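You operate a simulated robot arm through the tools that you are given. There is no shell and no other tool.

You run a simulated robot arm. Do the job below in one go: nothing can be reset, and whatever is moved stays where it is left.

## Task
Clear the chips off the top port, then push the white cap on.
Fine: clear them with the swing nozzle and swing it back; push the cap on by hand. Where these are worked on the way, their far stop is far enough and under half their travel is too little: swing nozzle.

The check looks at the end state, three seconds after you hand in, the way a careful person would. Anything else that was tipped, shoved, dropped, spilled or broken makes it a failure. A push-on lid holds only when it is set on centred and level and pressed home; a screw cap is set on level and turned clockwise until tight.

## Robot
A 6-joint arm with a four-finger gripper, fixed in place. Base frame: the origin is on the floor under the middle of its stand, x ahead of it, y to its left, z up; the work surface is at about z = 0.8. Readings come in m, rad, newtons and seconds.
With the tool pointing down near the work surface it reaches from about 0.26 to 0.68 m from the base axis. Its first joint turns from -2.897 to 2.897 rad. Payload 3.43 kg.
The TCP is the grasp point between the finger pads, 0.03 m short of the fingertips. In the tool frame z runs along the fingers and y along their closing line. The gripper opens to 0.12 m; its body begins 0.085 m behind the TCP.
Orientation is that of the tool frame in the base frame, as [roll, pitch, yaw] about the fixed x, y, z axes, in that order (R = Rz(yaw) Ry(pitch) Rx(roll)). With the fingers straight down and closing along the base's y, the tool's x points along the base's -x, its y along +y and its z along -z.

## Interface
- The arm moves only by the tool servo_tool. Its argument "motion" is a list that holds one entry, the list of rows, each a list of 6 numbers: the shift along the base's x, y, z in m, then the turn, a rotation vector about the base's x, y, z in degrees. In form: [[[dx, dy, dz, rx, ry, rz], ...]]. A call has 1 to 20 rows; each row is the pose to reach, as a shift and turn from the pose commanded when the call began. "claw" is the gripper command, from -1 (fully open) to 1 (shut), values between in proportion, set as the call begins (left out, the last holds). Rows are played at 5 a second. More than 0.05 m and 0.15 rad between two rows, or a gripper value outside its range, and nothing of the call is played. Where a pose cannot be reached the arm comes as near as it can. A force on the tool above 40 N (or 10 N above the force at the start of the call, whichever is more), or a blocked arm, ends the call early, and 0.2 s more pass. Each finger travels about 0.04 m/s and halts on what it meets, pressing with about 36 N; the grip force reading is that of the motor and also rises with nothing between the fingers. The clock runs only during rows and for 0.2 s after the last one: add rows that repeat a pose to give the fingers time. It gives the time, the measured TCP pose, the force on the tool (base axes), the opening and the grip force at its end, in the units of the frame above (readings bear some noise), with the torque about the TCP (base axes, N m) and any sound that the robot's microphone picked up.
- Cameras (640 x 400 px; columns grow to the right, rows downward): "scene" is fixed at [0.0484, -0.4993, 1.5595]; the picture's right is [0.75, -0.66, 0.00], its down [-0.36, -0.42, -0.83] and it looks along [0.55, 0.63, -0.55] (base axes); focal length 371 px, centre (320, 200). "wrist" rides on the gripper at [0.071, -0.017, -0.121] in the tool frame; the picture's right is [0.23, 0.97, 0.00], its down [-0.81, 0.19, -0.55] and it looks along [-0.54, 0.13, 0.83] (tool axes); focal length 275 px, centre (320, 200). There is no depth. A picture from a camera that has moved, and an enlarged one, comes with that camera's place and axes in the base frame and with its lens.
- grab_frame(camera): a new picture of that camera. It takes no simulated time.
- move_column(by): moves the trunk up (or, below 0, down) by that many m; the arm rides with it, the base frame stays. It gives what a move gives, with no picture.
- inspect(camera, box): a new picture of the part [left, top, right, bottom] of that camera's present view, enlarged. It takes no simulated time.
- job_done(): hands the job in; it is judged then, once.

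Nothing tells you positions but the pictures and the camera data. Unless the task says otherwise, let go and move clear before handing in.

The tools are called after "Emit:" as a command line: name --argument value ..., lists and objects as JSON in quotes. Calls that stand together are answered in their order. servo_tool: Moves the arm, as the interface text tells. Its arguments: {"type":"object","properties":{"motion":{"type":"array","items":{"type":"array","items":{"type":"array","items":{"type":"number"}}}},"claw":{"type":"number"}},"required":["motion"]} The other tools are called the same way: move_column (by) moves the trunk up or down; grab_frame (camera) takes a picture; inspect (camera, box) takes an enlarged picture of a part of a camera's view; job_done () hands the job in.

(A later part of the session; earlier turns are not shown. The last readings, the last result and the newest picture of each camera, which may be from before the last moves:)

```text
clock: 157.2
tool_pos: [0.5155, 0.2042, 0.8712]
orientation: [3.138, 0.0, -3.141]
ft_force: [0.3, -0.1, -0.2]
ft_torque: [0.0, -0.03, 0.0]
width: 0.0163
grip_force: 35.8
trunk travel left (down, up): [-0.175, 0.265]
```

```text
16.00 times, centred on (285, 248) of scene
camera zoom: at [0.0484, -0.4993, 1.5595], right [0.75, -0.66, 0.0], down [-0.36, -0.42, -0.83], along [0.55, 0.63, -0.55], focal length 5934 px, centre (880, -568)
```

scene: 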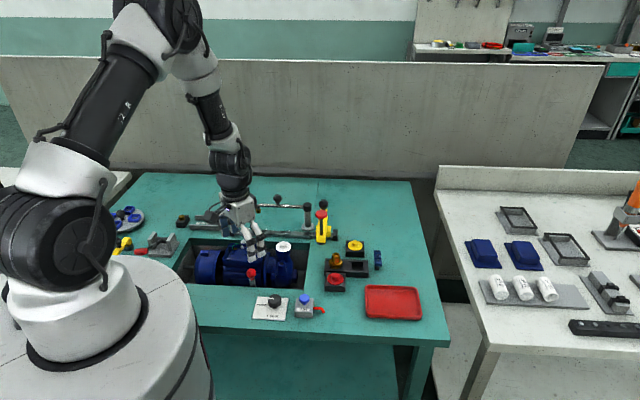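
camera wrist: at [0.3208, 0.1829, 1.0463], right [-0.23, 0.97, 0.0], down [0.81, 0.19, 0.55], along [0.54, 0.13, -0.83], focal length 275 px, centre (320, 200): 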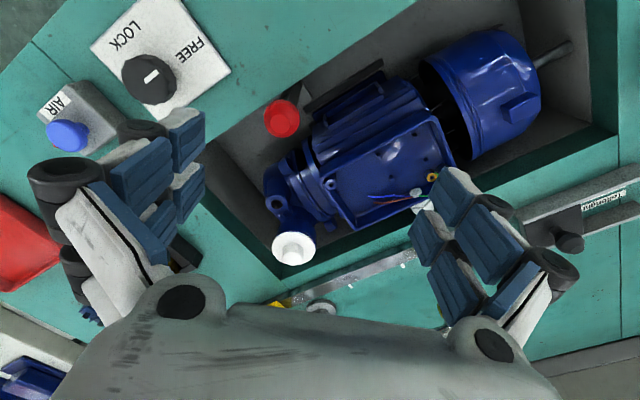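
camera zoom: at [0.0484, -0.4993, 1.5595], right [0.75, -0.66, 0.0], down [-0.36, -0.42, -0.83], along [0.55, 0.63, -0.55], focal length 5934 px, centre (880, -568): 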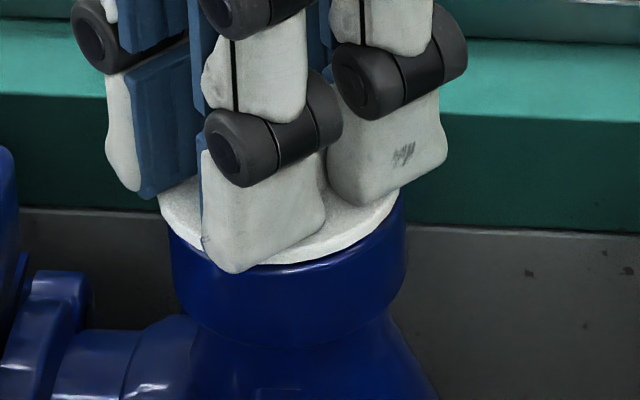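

Not engaged; relative to the two held positions, this one is about 0.7 mm off in -x. I'll lift clear again, shift +0.7 mm in x, and repeat with a firmer push.

Emit:
servo_tool --motion '[[[0, 0, 0.008, 0, 0, 0], [0, 0, 0.016, 0, 0, 0], [0.0004, 0, 0.022, 0, 0, 0], [0.0007, 0, 0.022, 0, 0, 0], [0.0007, 0, 0.022, 0, 0, 0], [0.0007, 0, 0.022, 0, 0, 0], [0.0007, 0, 0.014, 0, 0, 0], [0.0007, 0, 0.008, 0, 0, 0], [0.0007, 0, 0.003, 0, 0, 0], [0.0007, 0, -0.001, 0, 0, 0], [0.0007, 0, -0.004, 0, 0, 0], [0.0007, 0, -0.004, 0, 0, 0]]]'

Emit:
inspect --camera "scene" --box '[276, 242, 294, 254]'

Emit:
servo_tool --motion '[[[0, 0, 0.001, 0, 0, 0], [0, 0, 0.002, 0, 0, 0], [0, 0, 0.003, 0, 0, 0], [0, 0, 0.0042, 0, 0, 0], [0, 0, 0.0042, 0, 0, 0], [0, 0, 0.0042, 0, 0, 0]]]'

Emit:
inspect --camera "scene" --box '[276, 242, 294, 254]'

```text
clock: 159.8
tool_pos: [0.5166, 0.205, 0.8705]
orientation: [3.137, 0.004, -3.141]
ft_force: [-2.5, -1.0, 23.0]
ft_torque: [-0.08, 0.17, -0.01]
width: 0.0161
grip_force: 36.0
trunk travel left (down, up): [-0.175, 0.265]
```

```text
16.00 times, centred on (285, 248) of scene
camera zoom: at [0.0484, -0.4993, 1.5595], right [0.75, -0.66, 0.0], down [-0.36, -0.42, -0.83], along [0.55, 0.63, -0.55], focal length 5934 px, centre (880, -568)
```

zoom: 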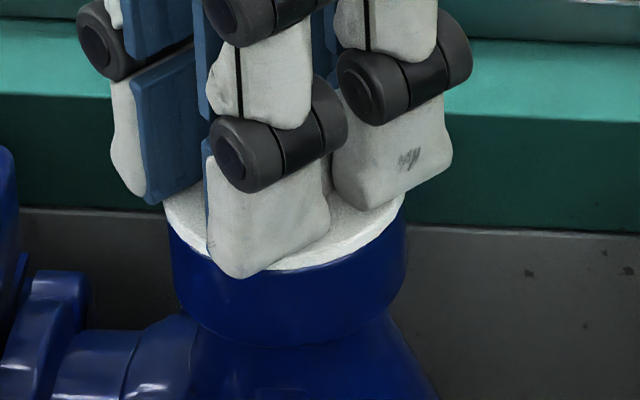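

```text
clock: 161.2
tool_pos: [0.5171, 0.2054, 0.8704]
orientation: [3.138, -0.005, -3.141]
ft_force: [0.3, -0.1, -1.5]
ft_torque: [0.0, 0.0, -0.02]
width: 0.0164
grip_force: 35.9
trunk travel left (down, up): [-0.175, 0.265]
```

```text
16.00 times, centred on (285, 248) of scene
camera zoom: at [0.0484, -0.4993, 1.5595], right [0.75, -0.66, 0.0], down [-0.36, -0.42, -0.83], along [0.55, 0.63, -0.55], focal length 5934 px, centre (880, -568)
```

zoom: 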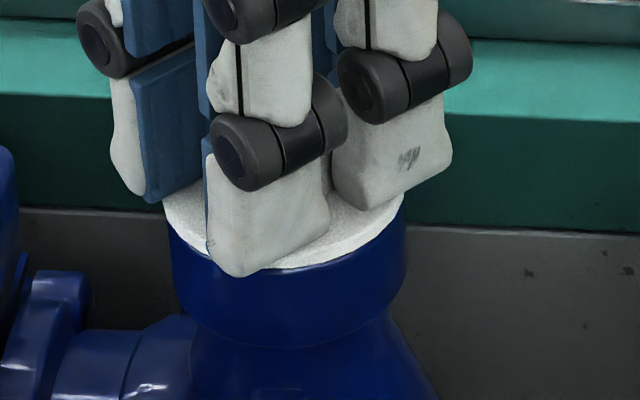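

The cap now sits right at the previous "held" position yet isn't held, so a slight tilt in the tight grip may be what prevents it. I'll loosen the grip just enough that the cap can level itself on the rim while the fingers still cage it.

Emit:
servo_tool --motion '[[[0, 0, 0, 0, 0, 0], [0, 0, 0, 0, 0, 0], [0, 0, 0, 0, 0, 0]]]' --claw 0.69

Emit:
inspect --camera "scene" --box '[276, 242, 294, 254]'

Emit:
inspect --camera "wrist" --box '[260, 80, 380, 200]'

```text
clock: 161.9
tool_pos: [0.5176, 0.2047, 0.8706]
orientation: [3.139, 0.0, -3.14]
ft_force: [-0.4, -0.4, 0.7]
ft_torque: [0.02, 0.0, -0.03]
width: 0.0186
grip_force: 0.0
trunk travel left (down, up): [-0.175, 0.265]
```

```text
16.00 times, centred on (285, 248) of scene
camera zoom: at [0.0484, -0.4993, 1.5595], right [0.75, -0.66, 0.0], down [-0.36, -0.42, -0.83], along [0.55, 0.63, -0.55], focal length 5934 px, centre (880, -568)
```

zoom: 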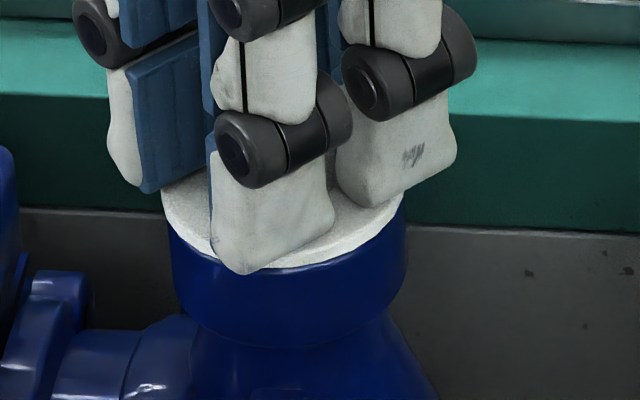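

```text
3.33 times, centred on (320, 140) of wrist
camera zoom: at [0.4482, 0.1871, 0.9904], right [-0.23, 0.97, 0.0], down [0.81, 0.19, 0.55], along [0.54, 0.13, -0.83], focal length 918 px, centre (320, 400)
```

zoom: 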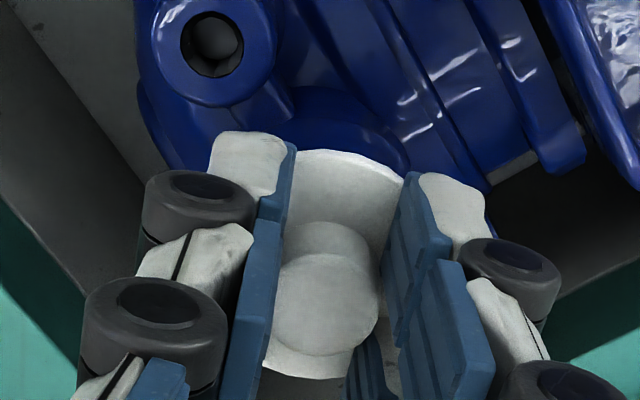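

The cap rests freely on the rim, centred and caged by the fingers. Now I'll push down so the four fingertips bear on the flange.

Emit:
servo_tool --motion '[[[0, 0, -0.001, 0, 0, 0], [0, 0, -0.002, 0, 0, 0], [0, 0, -0.003, 0, 0, 0], [0, 0, -0.004, 0, 0, 0], [0, 0, -0.005, 0, 0, 0], [0, 0, -0.005, 0, 0, 0], [0, 0, -0.005, 0, 0, 0]]]'

Emit:
inspect --camera "scene" --box '[276, 242, 294, 254]'

```text
clock: 163.6
tool_pos: [0.5175, 0.205, 0.8704]
orientation: [3.136, 0.004, -3.139]
ft_force: [0.8, -1.9, 31.5]
ft_torque: [-0.08, 0.03, 0.02]
width: 0.0185
grip_force: 0.1
trunk travel left (down, up): [-0.175, 0.265]
```

```text
16.00 times, centred on (285, 248) of scene
camera zoom: at [0.0484, -0.4993, 1.5595], right [0.75, -0.66, 0.0], down [-0.36, -0.42, -0.83], along [0.55, 0.63, -0.55], focal length 5934 px, centre (880, -568)
```

zoom: 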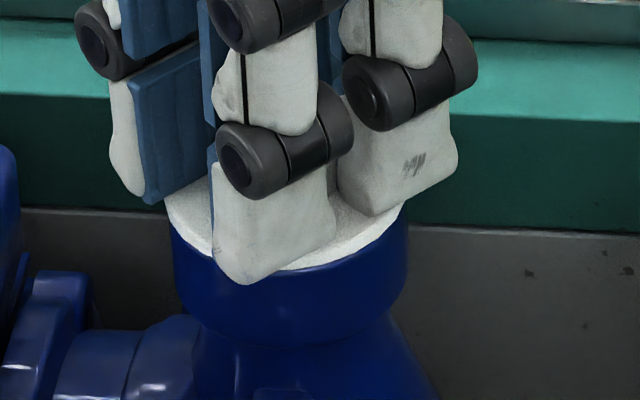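

31.5 N evenly on the flange. A bit more force now.

Emit:
servo_tool --motion '[[[0, 0, -0.0005, 0, 0, 0], [0, 0, -0.001, 0, 0, 0], [0, 0, -0.0013, 0, 0, 0], [0, 0, -0.0013, 0, 0, 0], [0, 0, -0.0013, 0, 0, 0], [0, 0, -0.0013, 0, 0, 0], [0, 0, -0.0013, 0, 0, 0]]]'

Emit:
inspect --camera "scene" --box '[276, 242, 294, 254]'

```text
clock: 165.2
tool_pos: [0.5188, 0.2052, 0.8684]
orientation: [3.135, 0.004, -3.139]
ft_force: [3.5, -2.9, 39.4]
ft_torque: [-0.11, -0.02, 0.02]
width: 0.019
grip_force: 0.6
trunk travel left (down, up): [-0.175, 0.265]
```

```text
16.00 times, centred on (285, 248) of scene
camera zoom: at [0.0484, -0.4993, 1.5595], right [0.75, -0.66, 0.0], down [-0.36, -0.42, -0.83], along [0.55, 0.63, -0.55], focal length 5934 px, centre (880, -568)
```

zoom: 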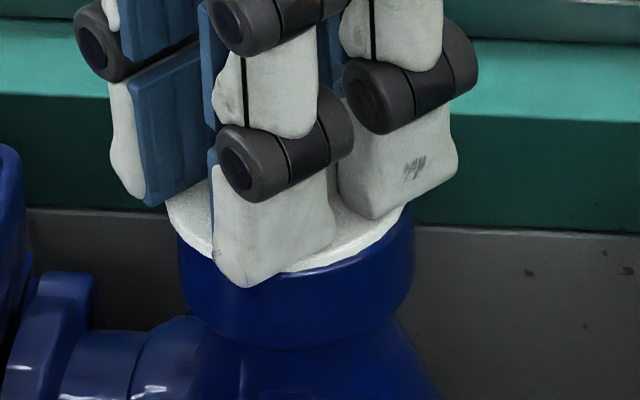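

At 39 N the pump itself starts to tip/shift right, so a firmer push can't stay centred while the pump is loose. The knob beside the pit reads FREE/LOCK and points to FREE, so it probably holds the pump. I'll unload, leave the cap resting, and go look at that knob.

Emit:
servo_tool --motion '[[[0, 0, 0.002, 0, 0, 0], [0, 0, 0.004, 0, 0, 0], [0, 0, 0.006, 0, 0, 0], [0, 0, 0.0075, 0, 0, 0], [0, 0, 0.0075, 0, 0, 0]]]'

Emit:
servo_tool --motion '[[[0, 0, 0, 0, 0, 0], [0, 0, 0, 0, 0, 0], [0, 0, 0, 0, 0, 0], [0, 0, 0.02, 0, 0, 0], [0, 0, 0.05, 0, 0, 0], [0, 0, 0.08, 0, 0, 0], [0, 0, 0.1, 0, 0, 0]]]' --claw 0.1

Emit:
inspect --camera "scene" --box '[276, 242, 294, 254]'

Emit:
inspect --camera "scene" --box '[260, 235, 310, 280]'

Emit:
inspect --camera "scene" --box '[170, 235, 310, 320]'

```text
clock: 166.3
tool_pos: [0.5162, 0.2037, 0.8719]
orientation: [3.138, -0.001, -3.14]
ft_force: [-0.6, 0.9, 0.4]
ft_torque: [-0.03, 0.04, -0.01]
width: 0.0188
grip_force: 0.1
trunk travel left (down, up): [-0.175, 0.265]
```

```text
clock: 167.9
tool_pos: [0.5173, 0.2047, 0.9748]
orientation: [3.137, 0.0, -3.141]
ft_force: [-0.1, 0.0, -0.4]
ft_torque: [-0.03, -0.03, 0.04]
width: 0.0539
grip_force: 0.0
trunk travel left (down, up): [-0.175, 0.265]
```

```text
16.00 times, centred on (285, 248) of scene
camera zoom: at [0.0484, -0.4993, 1.5595], right [0.75, -0.66, 0.0], down [-0.36, -0.42, -0.83], along [0.55, 0.63, -0.55], focal length 5934 px, centre (880, -568)
```

zoom: 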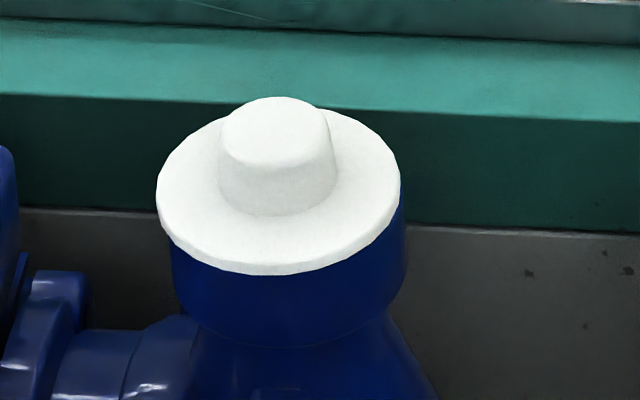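

```text
8.89 times, centred on (285, 258) of scene
camera zoom: at [0.0484, -0.4993, 1.5595], right [0.75, -0.66, 0.0], down [-0.36, -0.42, -0.83], along [0.55, 0.63, -0.55], focal length 3296 px, centre (631, -311)
```

zoom: 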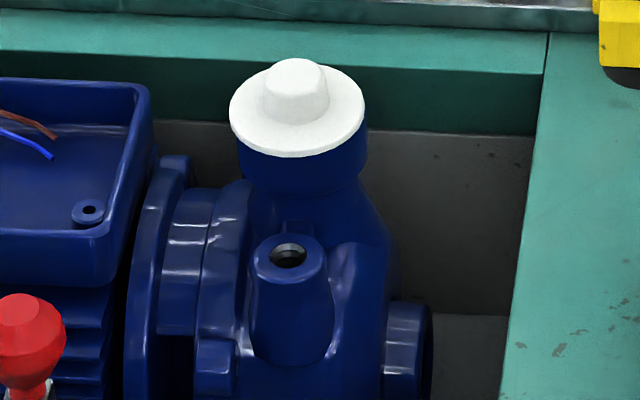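

```text
4.57 times, centred on (240, 278) of scene
camera zoom: at [0.0484, -0.4993, 1.5595], right [0.75, -0.66, 0.0], down [-0.36, -0.42, -0.83], along [0.55, 0.63, -0.55], focal length 1695 px, centre (686, -154)
```

zoom: 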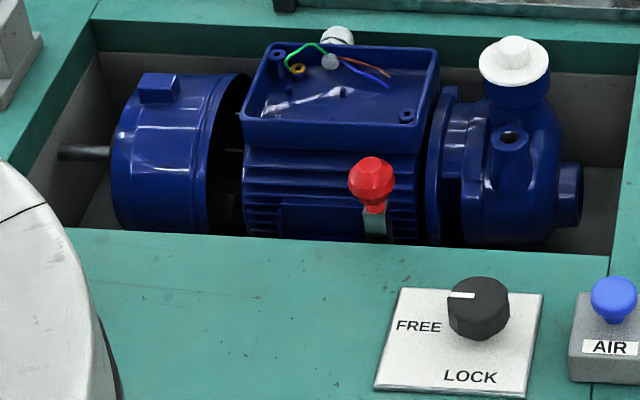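

The cap rests about 1 mm left of centre. I'll move the wrist camera over the knob and the red-ball lever to see what they actually do.

Emit:
servo_tool --motion '[[[-0.02, -0.02, 0.02, 0, 0, 0], [-0.04, -0.05, 0.04, 0, 0, 0], [-0.06, -0.08, 0.05, 0, 0, 0], [-0.07, -0.11, 0.05, 0, 0, 0], [-0.075, -0.13, 0.05, 0, 0, 0], [-0.075, -0.13, 0.05, 0, 0, 0]]]' --claw -0.6

Emit:
grab_frame --camera "wrist"

Emit:
inspect --camera "wrist" --box '[300, 0, 460, 100]'

Emit:
inspect --camera "wrist" --box '[380, 0, 560, 110]'

```text
clock: 169.3
tool_pos: [0.4414, 0.0755, 1.0213]
orientation: [3.14, 0.0, -3.14]
ft_force: [-0.4, 0.4, 1.1]
ft_torque: [0.01, 0.01, 0.01]
width: 0.096
grip_force: 0.0
trunk travel left (down, up): [-0.175, 0.265]
```

```text
taken
camera wrist: at [0.3725, 0.0572, 1.1417], right [-0.23, 0.97, 0.0], down [0.81, 0.19, 0.55], along [0.54, 0.13, -0.83], focal length 275 px, centre (320, 200)
```

wrist: 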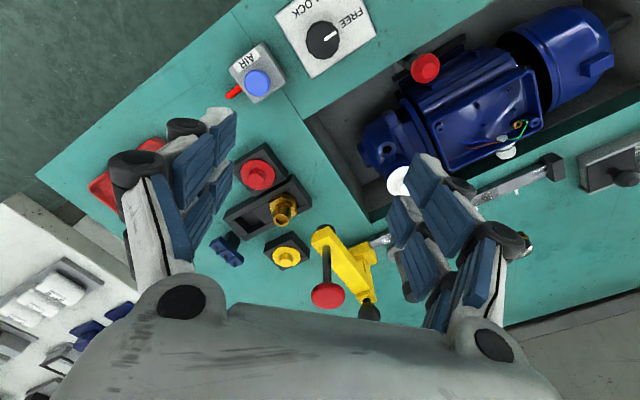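

```text
4.00 times, centred on (380, 50) of wrist
camera zoom: at [0.3725, 0.0572, 1.1417], right [-0.23, 0.97, 0.0], down [0.81, 0.19, 0.55], along [0.54, 0.13, -0.83], focal length 1101 px, centre (80, 800)
```

zoom: 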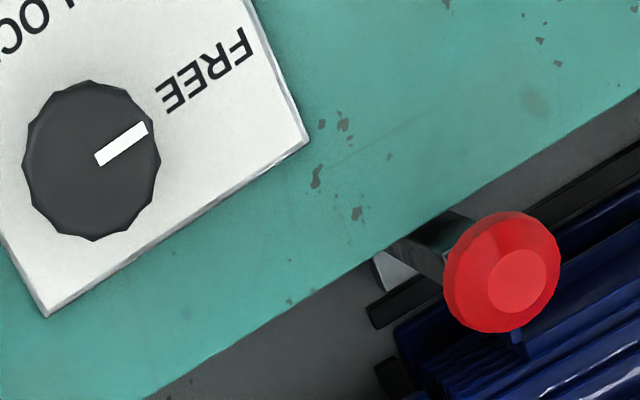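

```text
3.56 times, centred on (470, 55) of wrist
camera zoom: at [0.3725, 0.0572, 1.1417], right [-0.23, 0.97, 0.0], down [0.81, 0.19, 0.55], along [0.54, 0.13, -0.83], focal length 979 px, centre (-213, 716)
```

zoom: 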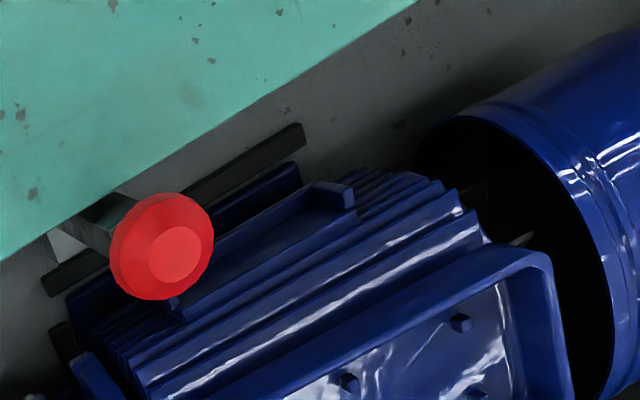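

The red lever looks like a vise clamp with black jaws beside the motor; neither it nor the knob is mentioned in the task, and the cap did engage twice without them, so I'll leave both alone. I'll go back, re-grip the cap, and repeat exactly the sequence that engaged it, then release at once.

Emit:
servo_tool --motion '[[[0.02, 0.03, 0, 0, 0, 0], [0.04, 0.06, 0, 0, 0, 0], [0.055, 0.09, 0, 0, 0, 0], [0.068, 0.115, 0, 0, 0, 0], [0.0745, 0.13, -0.01, 0, 0, 0], [0.0745, 0.13, -0.05, 0, 0, 0], [0.0745, 0.13, -0.09, 0, 0, 0], [0.0745, 0.13, -0.125, 0, 0, 0], [0.0745, 0.13, -0.143, 0, 0, 0], [0.0745, 0.13, -0.143, 0, 0, 0], [0.0745, 0.13, -0.143, 0, 0, 0]]]' --claw 0.1

Emit:
inspect --camera "wrist" --box '[260, 80, 380, 200]'

Emit:
inspect --camera "scene" --box '[276, 242, 294, 254]'

```text
clock: 171.8
tool_pos: [0.5168, 0.206, 0.8805]
orientation: [3.137, 0.0, -3.141]
ft_force: [-0.1, -0.3, -0.5]
ft_torque: [0.0, -0.01, -0.01]
width: 0.054
grip_force: 0.1
trunk travel left (down, up): [-0.175, 0.265]
```

```text
3.33 times, centred on (320, 140) of wrist
camera zoom: at [0.4478, 0.1884, 0.9995], right [-0.23, 0.97, 0.0], down [0.81, 0.19, 0.55], along [0.54, 0.13, -0.83], focal length 918 px, centre (320, 400)
```

zoom: 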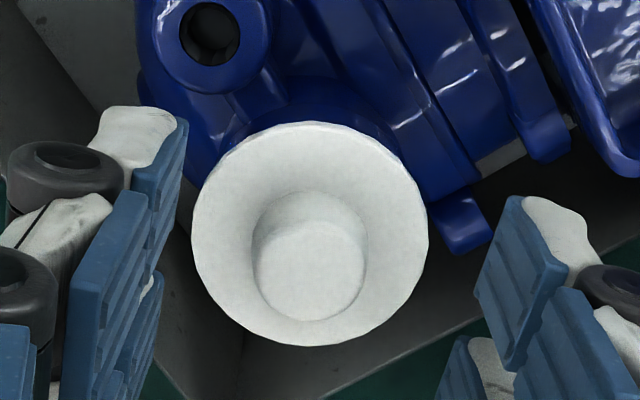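

```text
16.00 times, centred on (285, 248) of scene
camera zoom: at [0.0484, -0.4993, 1.5595], right [0.75, -0.66, 0.0], down [-0.36, -0.42, -0.83], along [0.55, 0.63, -0.55], focal length 5934 px, centre (880, -568)
```

zoom: 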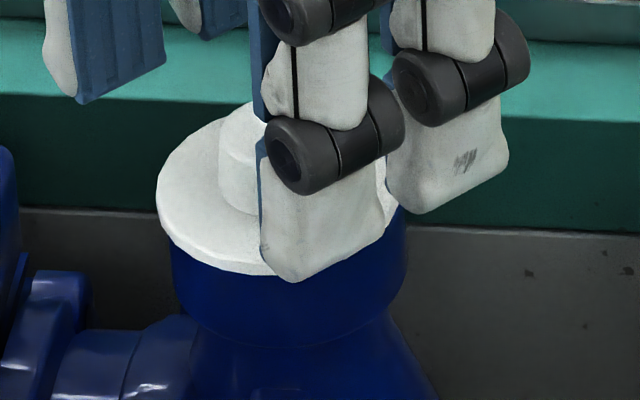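

The cap is at (-2, -2.5) mm from the gripper axis. I'll centre over it, lower, and grip.

Emit:
servo_tool --motion '[[[-0.001, -0.0012, 0, 0, 0, 0], [-0.0019, -0.0025, 0, 0, 0, 0], [-0.0019, -0.0025, -0.004, 0, 0, 0], [-0.0019, -0.0025, -0.008, 0, 0, 0], [-0.0019, -0.0025, -0.01, 0, 0, 0], [-0.0019, -0.0025, -0.01, 0, 0, 0], [-0.0019, -0.0025, -0.01, 0, 0, 0]]]'

Emit:
servo_tool --motion '[[[0, 0, 0, 0, 0, 0], [0, 0, 0, 0, 0, 0], [0, 0, 0, 0, 0, 0], [0, 0, 0, 0, 0, 0], [0, 0, 0, 0, 0, 0]]]' --claw 1

Emit:
servo_tool --motion '[[[0, 0, 0.006, 0, 0, 0], [0, 0, 0.013, 0, 0, 0], [0, 0, 0.018, 0, 0, 0], [0, 0, 0.018, 0, 0, 0], [0, 0, 0.018, 0, 0, 0], [0, 0, 0.018, 0, 0, 0]]]'

Emit:
inspect --camera "scene" --box '[276, 242, 294, 254]'

Emit:
inspect --camera "wrist" --box '[260, 80, 380, 200]'

```text
clock: 173.3
tool_pos: [0.516, 0.2017, 0.8696]
orientation: [3.136, 0.001, -3.14]
ft_force: [0.5, -0.1, 0.2]
ft_torque: [-0.01, -0.01, 0.0]
width: 0.0539
grip_force: 0.0
trunk travel left (down, up): [-0.175, 0.265]
```

```text
clock: 174.6
tool_pos: [0.5155, 0.2028, 0.8703]
orientation: [3.138, 0.0, -3.138]
ft_force: [1.3, 0.6, 4.7]
ft_torque: [-0.01, -0.05, -0.01]
width: 0.0161
grip_force: 36.1
trunk travel left (down, up): [-0.175, 0.265]
```

```text
clock: 175.9
tool_pos: [0.5147, 0.2037, 0.8862]
orientation: [3.139, 0.0, -3.14]
ft_force: [0.3, -1.1, -0.9]
ft_torque: [-0.01, -0.01, 0.01]
width: 0.0161
grip_force: 36.0
trunk travel left (down, up): [-0.175, 0.265]
```

```text
16.00 times, centred on (285, 248) of scene
camera zoom: at [0.0484, -0.4993, 1.5595], right [0.75, -0.66, 0.0], down [-0.36, -0.42, -0.83], along [0.55, 0.63, -0.55], focal length 5934 px, centre (880, -568)
```

zoom: 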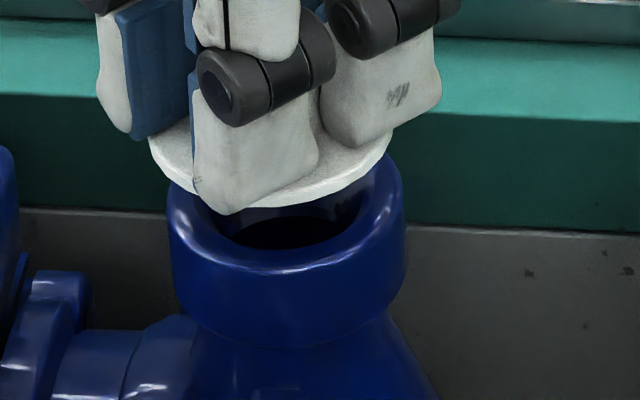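

```text
3.33 times, centred on (320, 140) of wrist
camera zoom: at [0.4451, 0.1851, 1.0066], right [-0.23, 0.97, 0.0], down [0.81, 0.19, 0.55], along [0.54, 0.13, -0.83], focal length 918 px, centre (320, 400)
```

zoom: 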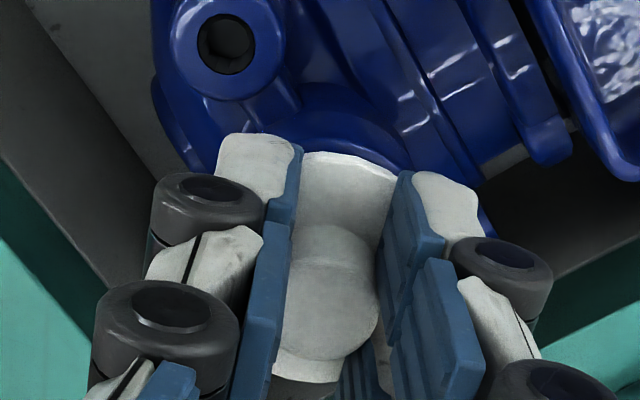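

The cap is gripped and hovering. I'll shift (+1.6, -0.2) mm to the previously held position and lower briskly to about 2 mm above the seat, then read the forces.

Emit:
servo_tool --motion '[[[0.0008, -0.0001, 0, 0, 0, 0], [0.0016, -0.0002, 0, 0, 0, 0], [0.0016, -0.0002, 0, 0, 0, 0], [0.0016, -0.0002, -0.004, 0, 0, 0], [0.0016, -0.0002, -0.008, 0, 0, 0], [0.0016, -0.0002, -0.011, 0, 0, 0], [0.0016, -0.0002, -0.0135, 0, 0, 0], [0.0016, -0.0002, -0.0135, 0, 0, 0], [0.0016, -0.0002, -0.0135, 0, 0, 0]]]'

Emit:
inspect --camera "scene" --box '[276, 242, 294, 254]'

```text
clock: 177.9
tool_pos: [0.5173, 0.204, 0.8749]
orientation: [3.139, -0.001, -3.141]
ft_force: [2.7, 5.1, -0.1]
ft_torque: [0.17, -0.07, -0.03]
width: 0.016
grip_force: 36.2
trunk travel left (down, up): [-0.175, 0.265]
```

```text
16.00 times, centred on (285, 248) of scene
camera zoom: at [0.0484, -0.4993, 1.5595], right [0.75, -0.66, 0.0], down [-0.36, -0.42, -0.83], along [0.55, 0.63, -0.55], focal length 5934 px, centre (880, -568)
```

zoom: 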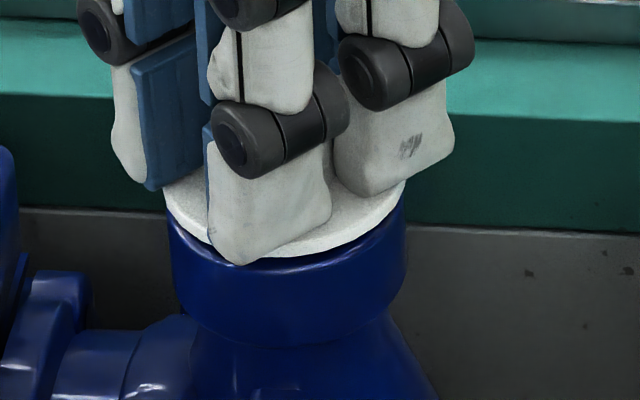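

There's a sideways reaction again ((2.7, 5.1) N), so the plug is entering the snug bore. I'll follow the force: shift (+0.4, +0.8) mm to relieve it, then continue down.

Emit:
servo_tool --motion '[[[0.0002, 0.0004, 0, 0, 0, 0], [0.0004, 0.0008, 0, 0, 0, 0], [0.0004, 0.0008, 0, 0, 0, 0], [0.0004, 0.0008, 0, 0, 0, 0]]]'

Emit:
inspect --camera "scene" --box '[276, 242, 294, 254]'

```text
clock: 178.9
tool_pos: [0.5173, 0.204, 0.8738]
orientation: [3.138, -0.001, -3.141]
ft_force: [1.5, 3.0, -0.7]
ft_torque: [0.1, -0.04, 0.0]
width: 0.0158
grip_force: 36.2
trunk travel left (down, up): [-0.175, 0.265]
```

```text
16.00 times, centred on (285, 248) of scene
camera zoom: at [0.0484, -0.4993, 1.5595], right [0.75, -0.66, 0.0], down [-0.36, -0.42, -0.83], along [0.55, 0.63, -0.55], focal length 5934 px, centre (880, -568)
```

zoom: 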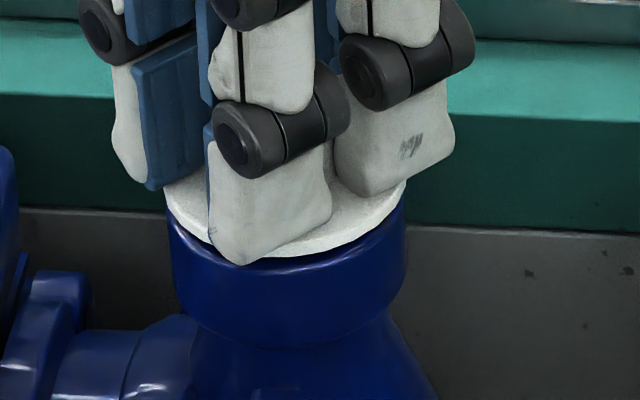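

The cap stays put while the force falls, so it's captured in the bore. I'll relieve the rest of the side load, then lower.

Emit:
servo_tool --motion '[[[0.0003, 0.0005, 0, 0, 0, 0], [0.0005, 0.001, 0, 0, 0, 0], [0.0005, 0.001, 0, 0, 0, 0], [0.0005, 0.001, 0, 0, 0, 0]]]'

Emit:
servo_tool --motion '[[[0, 0, -0.001, 0, 0, 0], [0, 0, -0.002, 0, 0, 0], [0, 0, -0.002, 0, 0, 0], [0, 0, -0.002, 0, 0, 0]]]'

Emit:
inspect --camera "scene" --box '[276, 242, 294, 254]'

```text
clock: 179.9
tool_pos: [0.5173, 0.2042, 0.8748]
orientation: [3.138, 0.0, -3.14]
ft_force: [0.2, 1.2, 0.4]
ft_torque: [0.07, 0.0, 0.01]
width: 0.0164
grip_force: 36.0
trunk travel left (down, up): [-0.175, 0.265]
```

```text
clock: 180.9
tool_pos: [0.5192, 0.203, 0.8755]
orientation: [3.137, 0.006, -3.139]
ft_force: [-0.5, 0.2, 0.8]
ft_torque: [-0.01, 0.04, 0.0]
width: 0.0164
grip_force: 35.8
trunk travel left (down, up): [-0.175, 0.265]
```

```text
16.00 times, centred on (285, 248) of scene
camera zoom: at [0.0484, -0.4993, 1.5595], right [0.75, -0.66, 0.0], down [-0.36, -0.42, -0.83], along [0.55, 0.63, -0.55], focal length 5934 px, centre (880, -568)
```

zoom: 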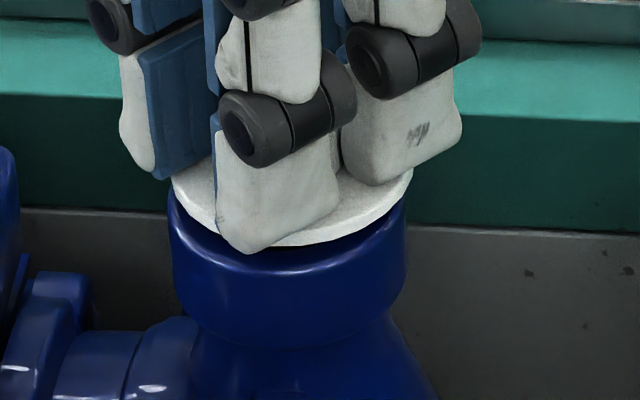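

That looks like a momentary wobble, as happened earlier. I'll hold still and re-read.

Emit:
servo_tool --motion '[[[0, 0, 0, 0, 0, 0], [0, 0, 0, 0, 0, 0], [0, 0, 0, 0, 0, 0]]]'

Emit:
inspect --camera "scene" --box '[276, 242, 294, 254]'

```text
clock: 181.8
tool_pos: [0.5164, 0.2039, 0.8723]
orientation: [3.136, 0.001, -3.141]
ft_force: [-0.2, -0.5, 0.6]
ft_torque: [-0.02, -0.01, 0.0]
width: 0.0162
grip_force: 36.2
trunk travel left (down, up): [-0.175, 0.265]
```

```text
16.00 times, centred on (285, 248) of scene
camera zoom: at [0.0484, -0.4993, 1.5595], right [0.75, -0.66, 0.0], down [-0.36, -0.42, -0.83], along [0.55, 0.63, -0.55], focal length 5934 px, centre (880, -568)
```

zoom: 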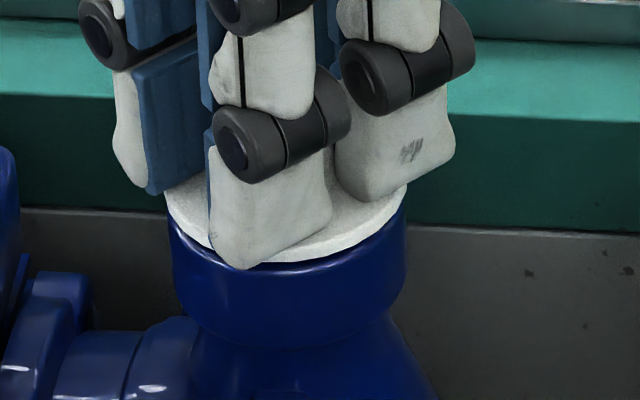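

Settled: the cap is free in the bore again at about 3 mm above the seat. I'll now find the bore's true centre by touching its walls gently in ±y and ±x. First +y.

Emit:
servo_tool --motion '[[[0, 0.0008, 0, 0, 0, 0], [0, 0.0015, 0, 0, 0, 0], [0, 0.0015, 0, 0, 0, 0], [0, 0.0015, 0, 0, 0, 0]]]'

Emit:
servo_tool --motion '[[[0, 0.0008, 0, 0, 0, 0], [0, 0.0015, 0, 0, 0, 0], [0, 0.0015, 0, 0, 0, 0], [0, 0.0015, 0, 0, 0, 0]]]'

Emit:
inspect --camera "scene" --box '[276, 242, 294, 254]'

```text
clock: 182.8
tool_pos: [0.5172, 0.2054, 0.872]
orientation: [3.138, 0.001, -3.141]
ft_force: [1.1, 0.2, 0.3]
ft_torque: [0.02, 0.03, 0.04]
width: 0.0163
grip_force: 36.4
trunk travel left (down, up): [-0.175, 0.265]
```

```text
clock: 183.8
tool_pos: [0.5172, 0.2071, 0.8735]
orientation: [3.137, 0.0, -3.139]
ft_force: [0.3, 0.2, 0.7]
ft_torque: [-0.01, -0.02, 0.0]
width: 0.0165
grip_force: 36.1
trunk travel left (down, up): [-0.175, 0.265]
```

```text
16.00 times, centred on (285, 248) of scene
camera zoom: at [0.0484, -0.4993, 1.5595], right [0.75, -0.66, 0.0], down [-0.36, -0.42, -0.83], along [0.55, 0.63, -0.55], focal length 5934 px, centre (880, -568)
```

zoom: 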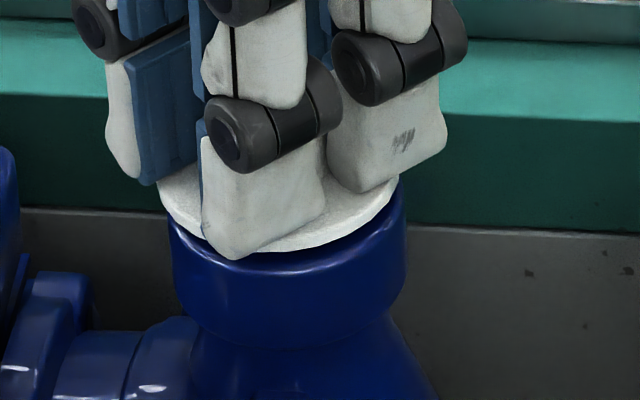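

Still free after 3 mm. Continuing in +y until the wall is felt.

Emit:
servo_tool --motion '[[[0, 0.0008, 0, 0, 0, 0], [0, 0.0015, 0, 0, 0, 0], [0, 0.0015, 0, 0, 0, 0], [0, 0.0015, 0, 0, 0, 0]]]'

Emit:
servo_tool --motion '[[[0, 0.0008, 0, 0, 0, 0], [0, 0.0015, 0, 0, 0, 0], [0, 0.0015, 0, 0, 0, 0], [0, 0.0015, 0, 0, 0, 0]]]'

Emit:
inspect --camera "scene" --box '[276, 242, 294, 254]'

```text
clock: 184.8
tool_pos: [0.517, 0.2093, 0.8729]
orientation: [3.137, 0.0, -3.14]
ft_force: [0.0, 0.5, 0.5]
ft_torque: [-0.02, 0.01, 0.03]
width: 0.0162
grip_force: 36.2
trunk travel left (down, up): [-0.175, 0.265]
```

```text
clock: 185.8
tool_pos: [0.5174, 0.2095, 0.8724]
orientation: [3.14, -0.002, -3.139]
ft_force: [0.4, 1.0, 0.2]
ft_torque: [0.01, -0.03, 0.0]
width: 0.016
grip_force: 36.2
trunk travel left (down, up): [-0.175, 0.265]
```

```text
16.00 times, centred on (285, 248) of scene
camera zoom: at [0.0484, -0.4993, 1.5595], right [0.75, -0.66, 0.0], down [-0.36, -0.42, -0.83], along [0.55, 0.63, -0.55], focal length 5934 px, centre (880, -568)
```

zoom: 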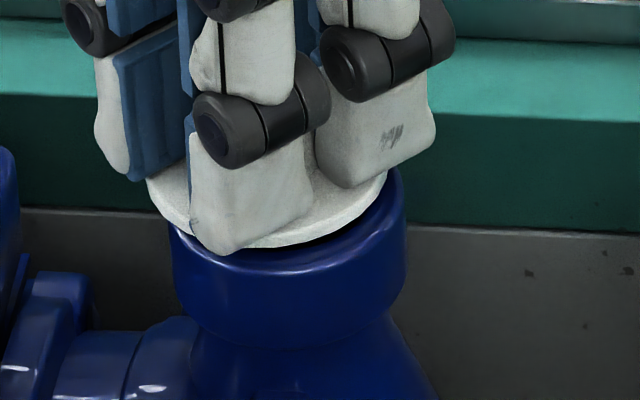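

The cap slid 6 mm sideways with no wall contact at all, which doesn't fit a plug inside a bore. I'll lift it away and inspect the port's interior closely from above before doing anything else.

Emit:
servo_tool --motion '[[[0, 0, 0.01, 0, 0, 0], [0, -0.002, 0.03, 0, 0, 0], [0.01, -0.004, 0.05, 0, 0, 0], [0.03, -0.006, 0.06, 0, 0, 0], [0.045, -0.006, 0.06, 0, 0, 0], [0.05, -0.006, 0.06, 0, 0, 0], [0.05, -0.006, 0.06, 0, 0, 0], [0.05, -0.006, 0.06, 0, 0, 0]]]'

Emit:
inspect --camera "wrist" --box '[290, 0, 380, 90]'

Emit:
inspect --camera "scene" --box '[276, 242, 294, 254]'

Emit:
inspect --camera "scene" --box '[270, 210, 310, 240]'

```text
clock: 187.6
tool_pos: [0.567, 0.2042, 0.9309]
orientation: [3.138, 0.0, -3.141]
ft_force: [-0.2, -0.8, -0.2]
ft_torque: [0.02, 0.02, 0.01]
width: 0.0162
grip_force: 36.2
trunk travel left (down, up): [-0.175, 0.265]
```

```text
4.44 times, centred on (335, 45) of wrist
camera zoom: at [0.4979, 0.1866, 1.051], right [-0.23, 0.97, 0.0], down [0.81, 0.19, 0.55], along [0.54, 0.13, -0.83], focal length 1224 px, centre (253, 889)
```

zoom: 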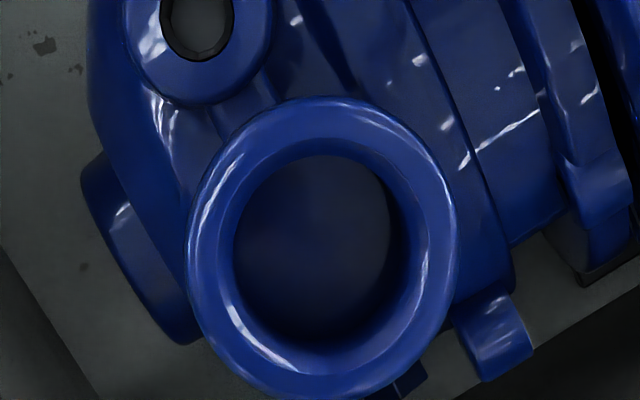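

```text
16.00 times, centred on (285, 248) of scene
camera zoom: at [0.0484, -0.4993, 1.5595], right [0.75, -0.66, 0.0], down [-0.36, -0.42, -0.83], along [0.55, 0.63, -0.55], focal length 5934 px, centre (880, -568)
```

zoom: 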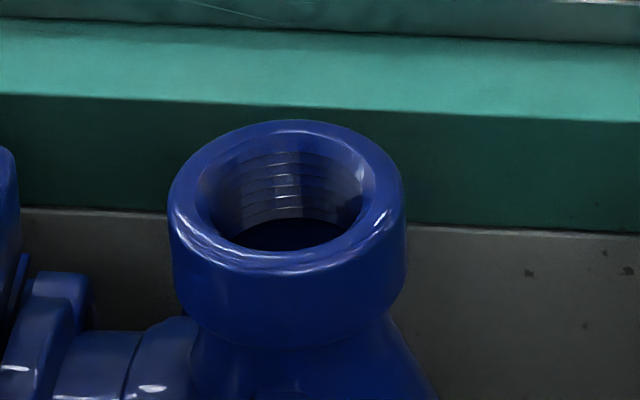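

```text
13.33 times, centred on (290, 225) of scene
camera zoom: at [0.0484, -0.4993, 1.5595], right [0.75, -0.66, 0.0], down [-0.36, -0.42, -0.83], along [0.55, 0.63, -0.55], focal length 4945 px, centre (720, -133)
```

zoom: 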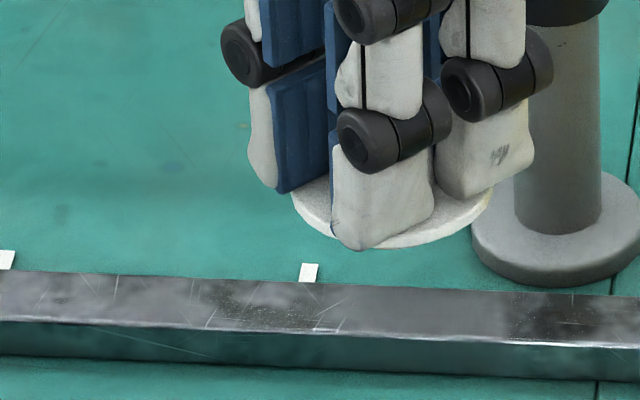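

The bore is clean and threaded. I'm puzzled by the cap's plug, so I'll raise it and tilt it towards the scene camera again to measure it properly.

Emit:
servo_tool --motion '[[[0, 0, 0.04, 0, 0, 0], [-0.02, 0, 0.08, -5, 4.4, 0], [-0.04, 0, 0.1, -10, 8.8, 0], [-0.05, 0, 0.1, -15, 13.2, 0], [-0.05, 0, 0.1, -20, 17.6, 0], [-0.05, 0, 0.1, -25, 22, 0], [-0.05, 0, 0.1, -30, 26.4, 0], [-0.05, 0, 0.1, -35, 30.8, 0], [-0.05, 0, 0.1, -40, 35.2, 0], [-0.05, 0, 0.1, -40, 35.2, 0], [-0.05, 0, 0.1, -40, 35.2, 0]]]'

Emit:
grab_frame --camera "scene"

Emit:
inspect --camera "scene" --box '[265, 190, 305, 220]'

```text
clock: 189.9
tool_pos: [0.4783, 0.1808, 1.0281]
orientation: [-2.359, -0.559, 2.908]
ft_force: [0.1, 0.7, 0.1]
ft_torque: [-0.01, 0.02, 0.02]
width: 0.0161
grip_force: 35.1
out of reach, approached as far as the arm can: row 8, 9, 10, 11
trunk travel left (down, up): [-0.175, 0.265]
```

```text
taken
```

scene: 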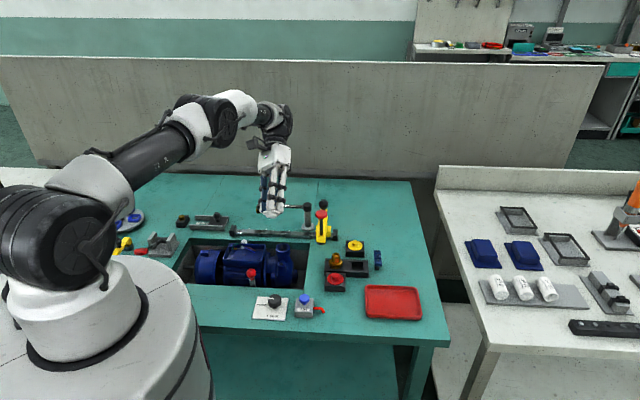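

```text
13.33 times, centred on (285, 205) of scene
camera zoom: at [0.0484, -0.4993, 1.5595], right [0.75, -0.66, 0.0], down [-0.36, -0.42, -0.83], along [0.55, 0.63, -0.55], focal length 4945 px, centre (787, 133)
```

zoom: 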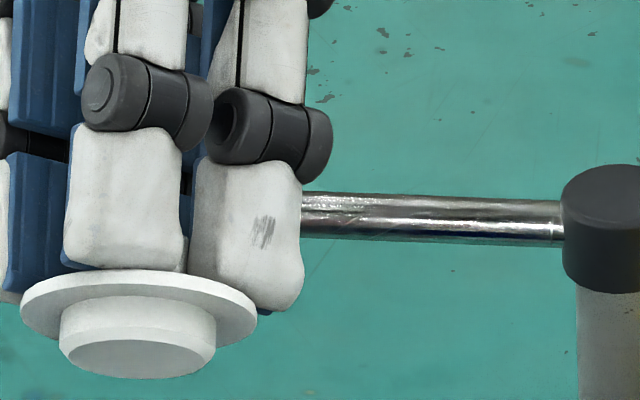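

The plug is real: about 29 mm wide and 8 mm long. I'll level the tool again and do one clean test: offset the cap 10 mm in +y, lower slowly and note the contact height, to learn whether the plug actually meets the rim.

Emit:
servo_tool --motion '[[[0, 0, 0, 5, -4.4, 0], [0, 0, 0, 10, -8.8, 0], [0, 0, 0, 15, -13.2, 0], [0, 0, 0, 20, -17.6, 0], [0, 0, 0, 25, -22, 0], [0, 0, 0, 30, -26.4, 0], [0, 0, 0, 35, -30.8, 0], [0, 0, 0, 40, -35.2, 0], [0, 0, 0, 40, -35.2, 0], [0, 0, -0.02, 40, -35.2, 0], [0, 0, -0.06, 40, -35.2, 0], [0, 0, -0.1, 40, -35.2, 0], [0, 0, -0.13, 40, -35.2, 0], [0, 0, -0.14, 40, -35.2, 0], [0, 0, -0.14, 40, -35.2, 0], [0, 0, -0.14, 40, -35.2, 0]]]'

Emit:
inspect --camera "scene" --box '[276, 242, 294, 254]'

Emit:
inspect --camera "wrist" --box '[260, 80, 380, 200]'

```text
clock: 193.3
tool_pos: [0.4757, 0.179, 0.8899]
orientation: [3.138, 0.0, -3.141]
ft_force: [0.0, -0.6, 0.7]
ft_torque: [-0.03, 0.02, 0.0]
width: 0.0161
grip_force: 35.9
trunk travel left (down, up): [-0.175, 0.265]
```

```text
16.00 times, centred on (285, 248) of scene
camera zoom: at [0.0484, -0.4993, 1.5595], right [0.75, -0.66, 0.0], down [-0.36, -0.42, -0.83], along [0.55, 0.63, -0.55], focal length 5934 px, centre (880, -568)
```

zoom: 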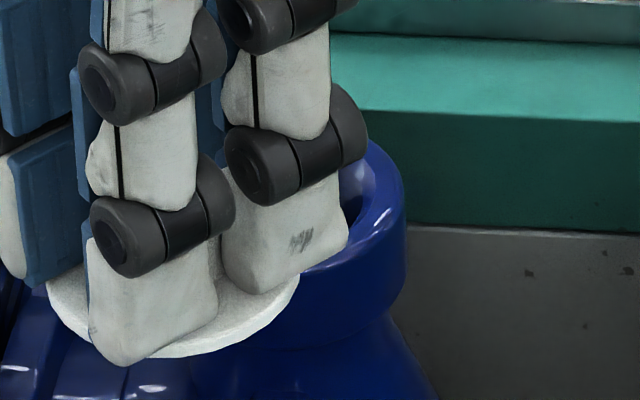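

```text
3.33 times, centred on (320, 140) of wrist
camera zoom: at [0.4064, 0.1616, 1.0096], right [-0.23, 0.97, 0.0], down [0.81, 0.19, 0.55], along [0.54, 0.13, -0.83], focal length 918 px, centre (320, 400)
```

zoom: 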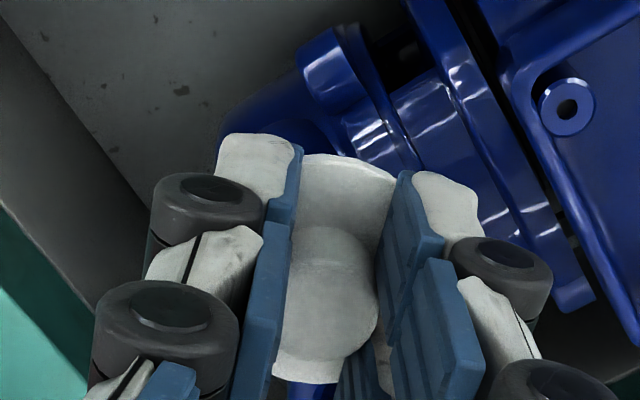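

The tilt had pulled the position back; the cap hovers beside the port without contact. I'll rise, then go to the test spot 10 mm beyond the port centre in +y.

Emit:
servo_tool --motion '[[[0, 0, 0.02, 0, 0, 0], [0.01, 0.008, 0.025, 0, 0, 0], [0.025, 0.02, 0.025, 0, 0, 0], [0.041, 0.0355, 0.025, 0, 0, 0], [0.041, 0.0355, 0.01, 0, 0, 0], [0.041, 0.0355, -0.003, 0, 0, 0], [0.041, 0.0355, -0.003, 0, 0, 0], [0.041, 0.0355, -0.003, 0, 0, 0]]]'

Emit:
inspect --camera "scene" --box '[276, 240, 294, 252]'

```text
clock: 195.2
tool_pos: [0.5172, 0.2152, 0.8872]
orientation: [3.137, 0.001, -3.14]
ft_force: [0.4, -0.3, -0.3]
ft_torque: [0.04, 0.01, -0.01]
width: 0.0162
grip_force: 36.1
trunk travel left (down, up): [-0.175, 0.265]
```

```text
16.00 times, centred on (285, 246) of scene
camera zoom: at [0.0484, -0.4993, 1.5595], right [0.75, -0.66, 0.0], down [-0.36, -0.42, -0.83], along [0.55, 0.63, -0.55], focal length 5934 px, centre (880, -536)
```

zoom: 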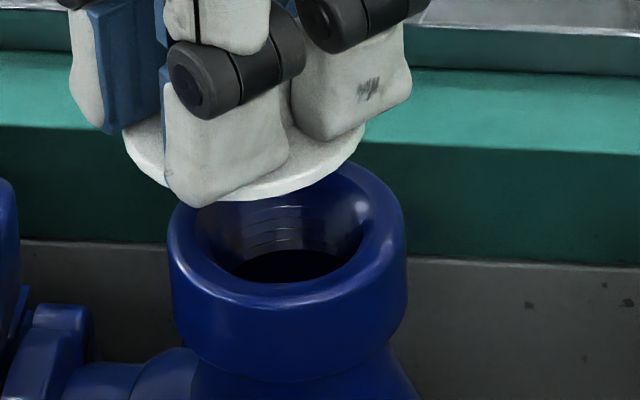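

Now lowering slowly at the 10 mm offset, reading the contact height.

Emit:
servo_tool --motion '[[[0, 0, -0.002, 0, 0, 0], [0, 0, -0.004, 0, 0, 0], [0, 0, -0.006, 0, 0, 0], [0, 0, -0.006, 0, 0, 0], [0, 0, -0.006, 0, 0, 0]]]'

Emit:
servo_tool --motion '[[[0, 0, -0.001, 0, 0, 0], [0, 0, -0.002, 0, 0, 0], [0, 0, -0.002, 0, 0, 0], [0, 0, -0.002, 0, 0, 0]]]'

Emit:
servo_tool --motion '[[[0, 0, -0.001, 0, 0, 0], [0, 0, -0.002, 0, 0, 0], [0, 0, -0.002, 0, 0, 0], [0, 0, -0.002, 0, 0, 0]]]'

Emit:
inspect --camera "scene" --box '[276, 240, 294, 252]'

```text
clock: 196.3
tool_pos: [0.5144, 0.2169, 0.8808]
orientation: [3.137, -0.001, -3.141]
ft_force: [0.0, -0.1, -0.2]
ft_torque: [-0.01, -0.01, 0.0]
width: 0.0163
grip_force: 35.3
trunk travel left (down, up): [-0.175, 0.265]
```

```text
clock: 197.3
tool_pos: [0.5165, 0.2158, 0.8797]
orientation: [3.138, 0.0, -3.141]
ft_force: [0.0, 0.1, 0.3]
ft_torque: [0.03, -0.01, 0.03]
width: 0.0163
grip_force: 35.8
trunk travel left (down, up): [-0.175, 0.265]
```

```text
clock: 198.3
tool_pos: [0.5162, 0.2154, 0.8772]
orientation: [3.138, 0.002, -3.139]
ft_force: [-0.4, 1.8, 4.8]
ft_torque: [0.0, -0.02, 0.01]
width: 0.0161
grip_force: 36.2
trunk travel left (down, up): [-0.175, 0.265]
```

```text
16.00 times, centred on (285, 246) of scene
camera zoom: at [0.0484, -0.4993, 1.5595], right [0.75, -0.66, 0.0], down [-0.36, -0.42, -0.83], along [0.55, 0.63, -0.55], focal length 5934 px, centre (880, -536)
```

zoom: 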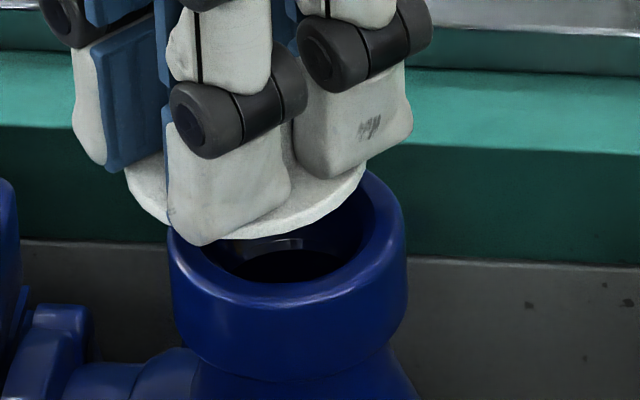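

Contact at 0.8772 m at the 10 mm offset matches the earlier side test, so the plug does meet the rim and a cap resting at 0.870 is truly inserted, but with several millimetres of slack. I'll map the slack: return to centre at 3 mm above seat and probe -y.

Emit:
servo_tool --motion '[[[0, 0, 0.004, 0, 0, 0], [0, -0.004, 0.005, 0, 0, 0], [0, -0.008, 0.005, 0, 0, 0], [0, -0.011, 0.005, 0, 0, 0], [0, -0.011, 0.005, 0, 0, 0], [0, -0.011, 0.002, 0, 0, 0], [0, -0.011, -0.001, 0, 0, 0], [0, -0.011, -0.004, 0, 0, 0], [0, -0.011, -0.004, 0, 0, 0], [0, -0.011, -0.004, 0, 0, 0]]]'

Emit:
inspect --camera "scene" --box '[276, 242, 294, 254]'

```text
clock: 200.6
tool_pos: [0.5166, 0.2055, 0.8746]
orientation: [3.137, -0.001, -3.139]
ft_force: [0.9, -2.5, 0.0]
ft_torque: [-0.06, -0.01, 0.01]
width: 0.0161
grip_force: 36.2
trunk travel left (down, up): [-0.175, 0.265]
```

```text
16.00 times, centred on (285, 248) of scene
camera zoom: at [0.0484, -0.4993, 1.5595], right [0.75, -0.66, 0.0], down [-0.36, -0.42, -0.83], along [0.55, 0.63, -0.55], focal length 5934 px, centre (880, -568)
```

zoom: 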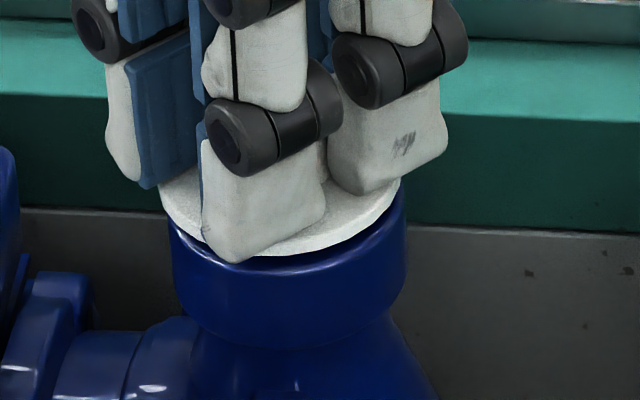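

A slight -y force here. I'll probe: step -y and read forces to see how free it is.

Emit:
servo_tool --motion '[[[0, -0.0005, 0, 0, 0, 0], [0, -0.001, 0, 0, 0, 0], [0, -0.001, 0, 0, 0, 0], [0, -0.001, 0, 0, 0, 0]]]'

Emit:
servo_tool --motion '[[[0, -0.0005, 0, 0, 0, 0], [0, -0.001, 0, 0, 0, 0], [0, -0.001, 0, 0, 0, 0], [0, -0.001, 0, 0, 0, 0]]]'

Emit:
inspect --camera "scene" --box '[276, 242, 294, 254]'

```text
clock: 201.6
tool_pos: [0.5161, 0.2051, 0.8703]
orientation: [3.14, -0.003, -3.14]
ft_force: [1.0, 2.0, -21.5]
ft_torque: [-0.02, -0.13, -0.04]
width: 0.0161
grip_force: 36.0
trunk travel left (down, up): [-0.175, 0.265]
```

```text
clock: 202.6
tool_pos: [0.5174, 0.2026, 0.8735]
orientation: [3.139, -0.001, -3.139]
ft_force: [-0.6, 0.5, -0.8]
ft_torque: [-0.04, 0.03, -0.02]
width: 0.0162
grip_force: 36.0
trunk travel left (down, up): [-0.175, 0.265]
```

```text
16.00 times, centred on (285, 248) of scene
camera zoom: at [0.0484, -0.4993, 1.5595], right [0.75, -0.66, 0.0], down [-0.36, -0.42, -0.83], along [0.55, 0.63, -0.55], focal length 5934 px, centre (880, -568)
```

zoom: 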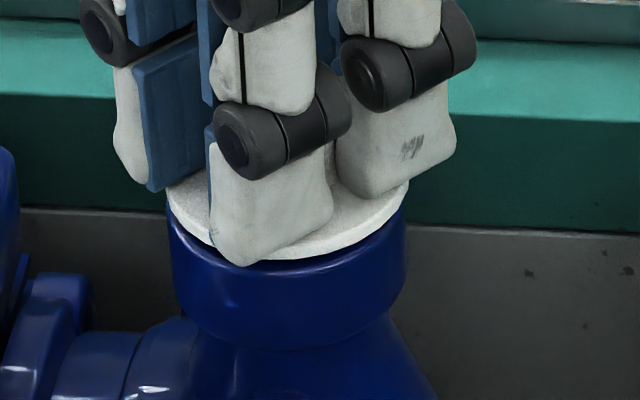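

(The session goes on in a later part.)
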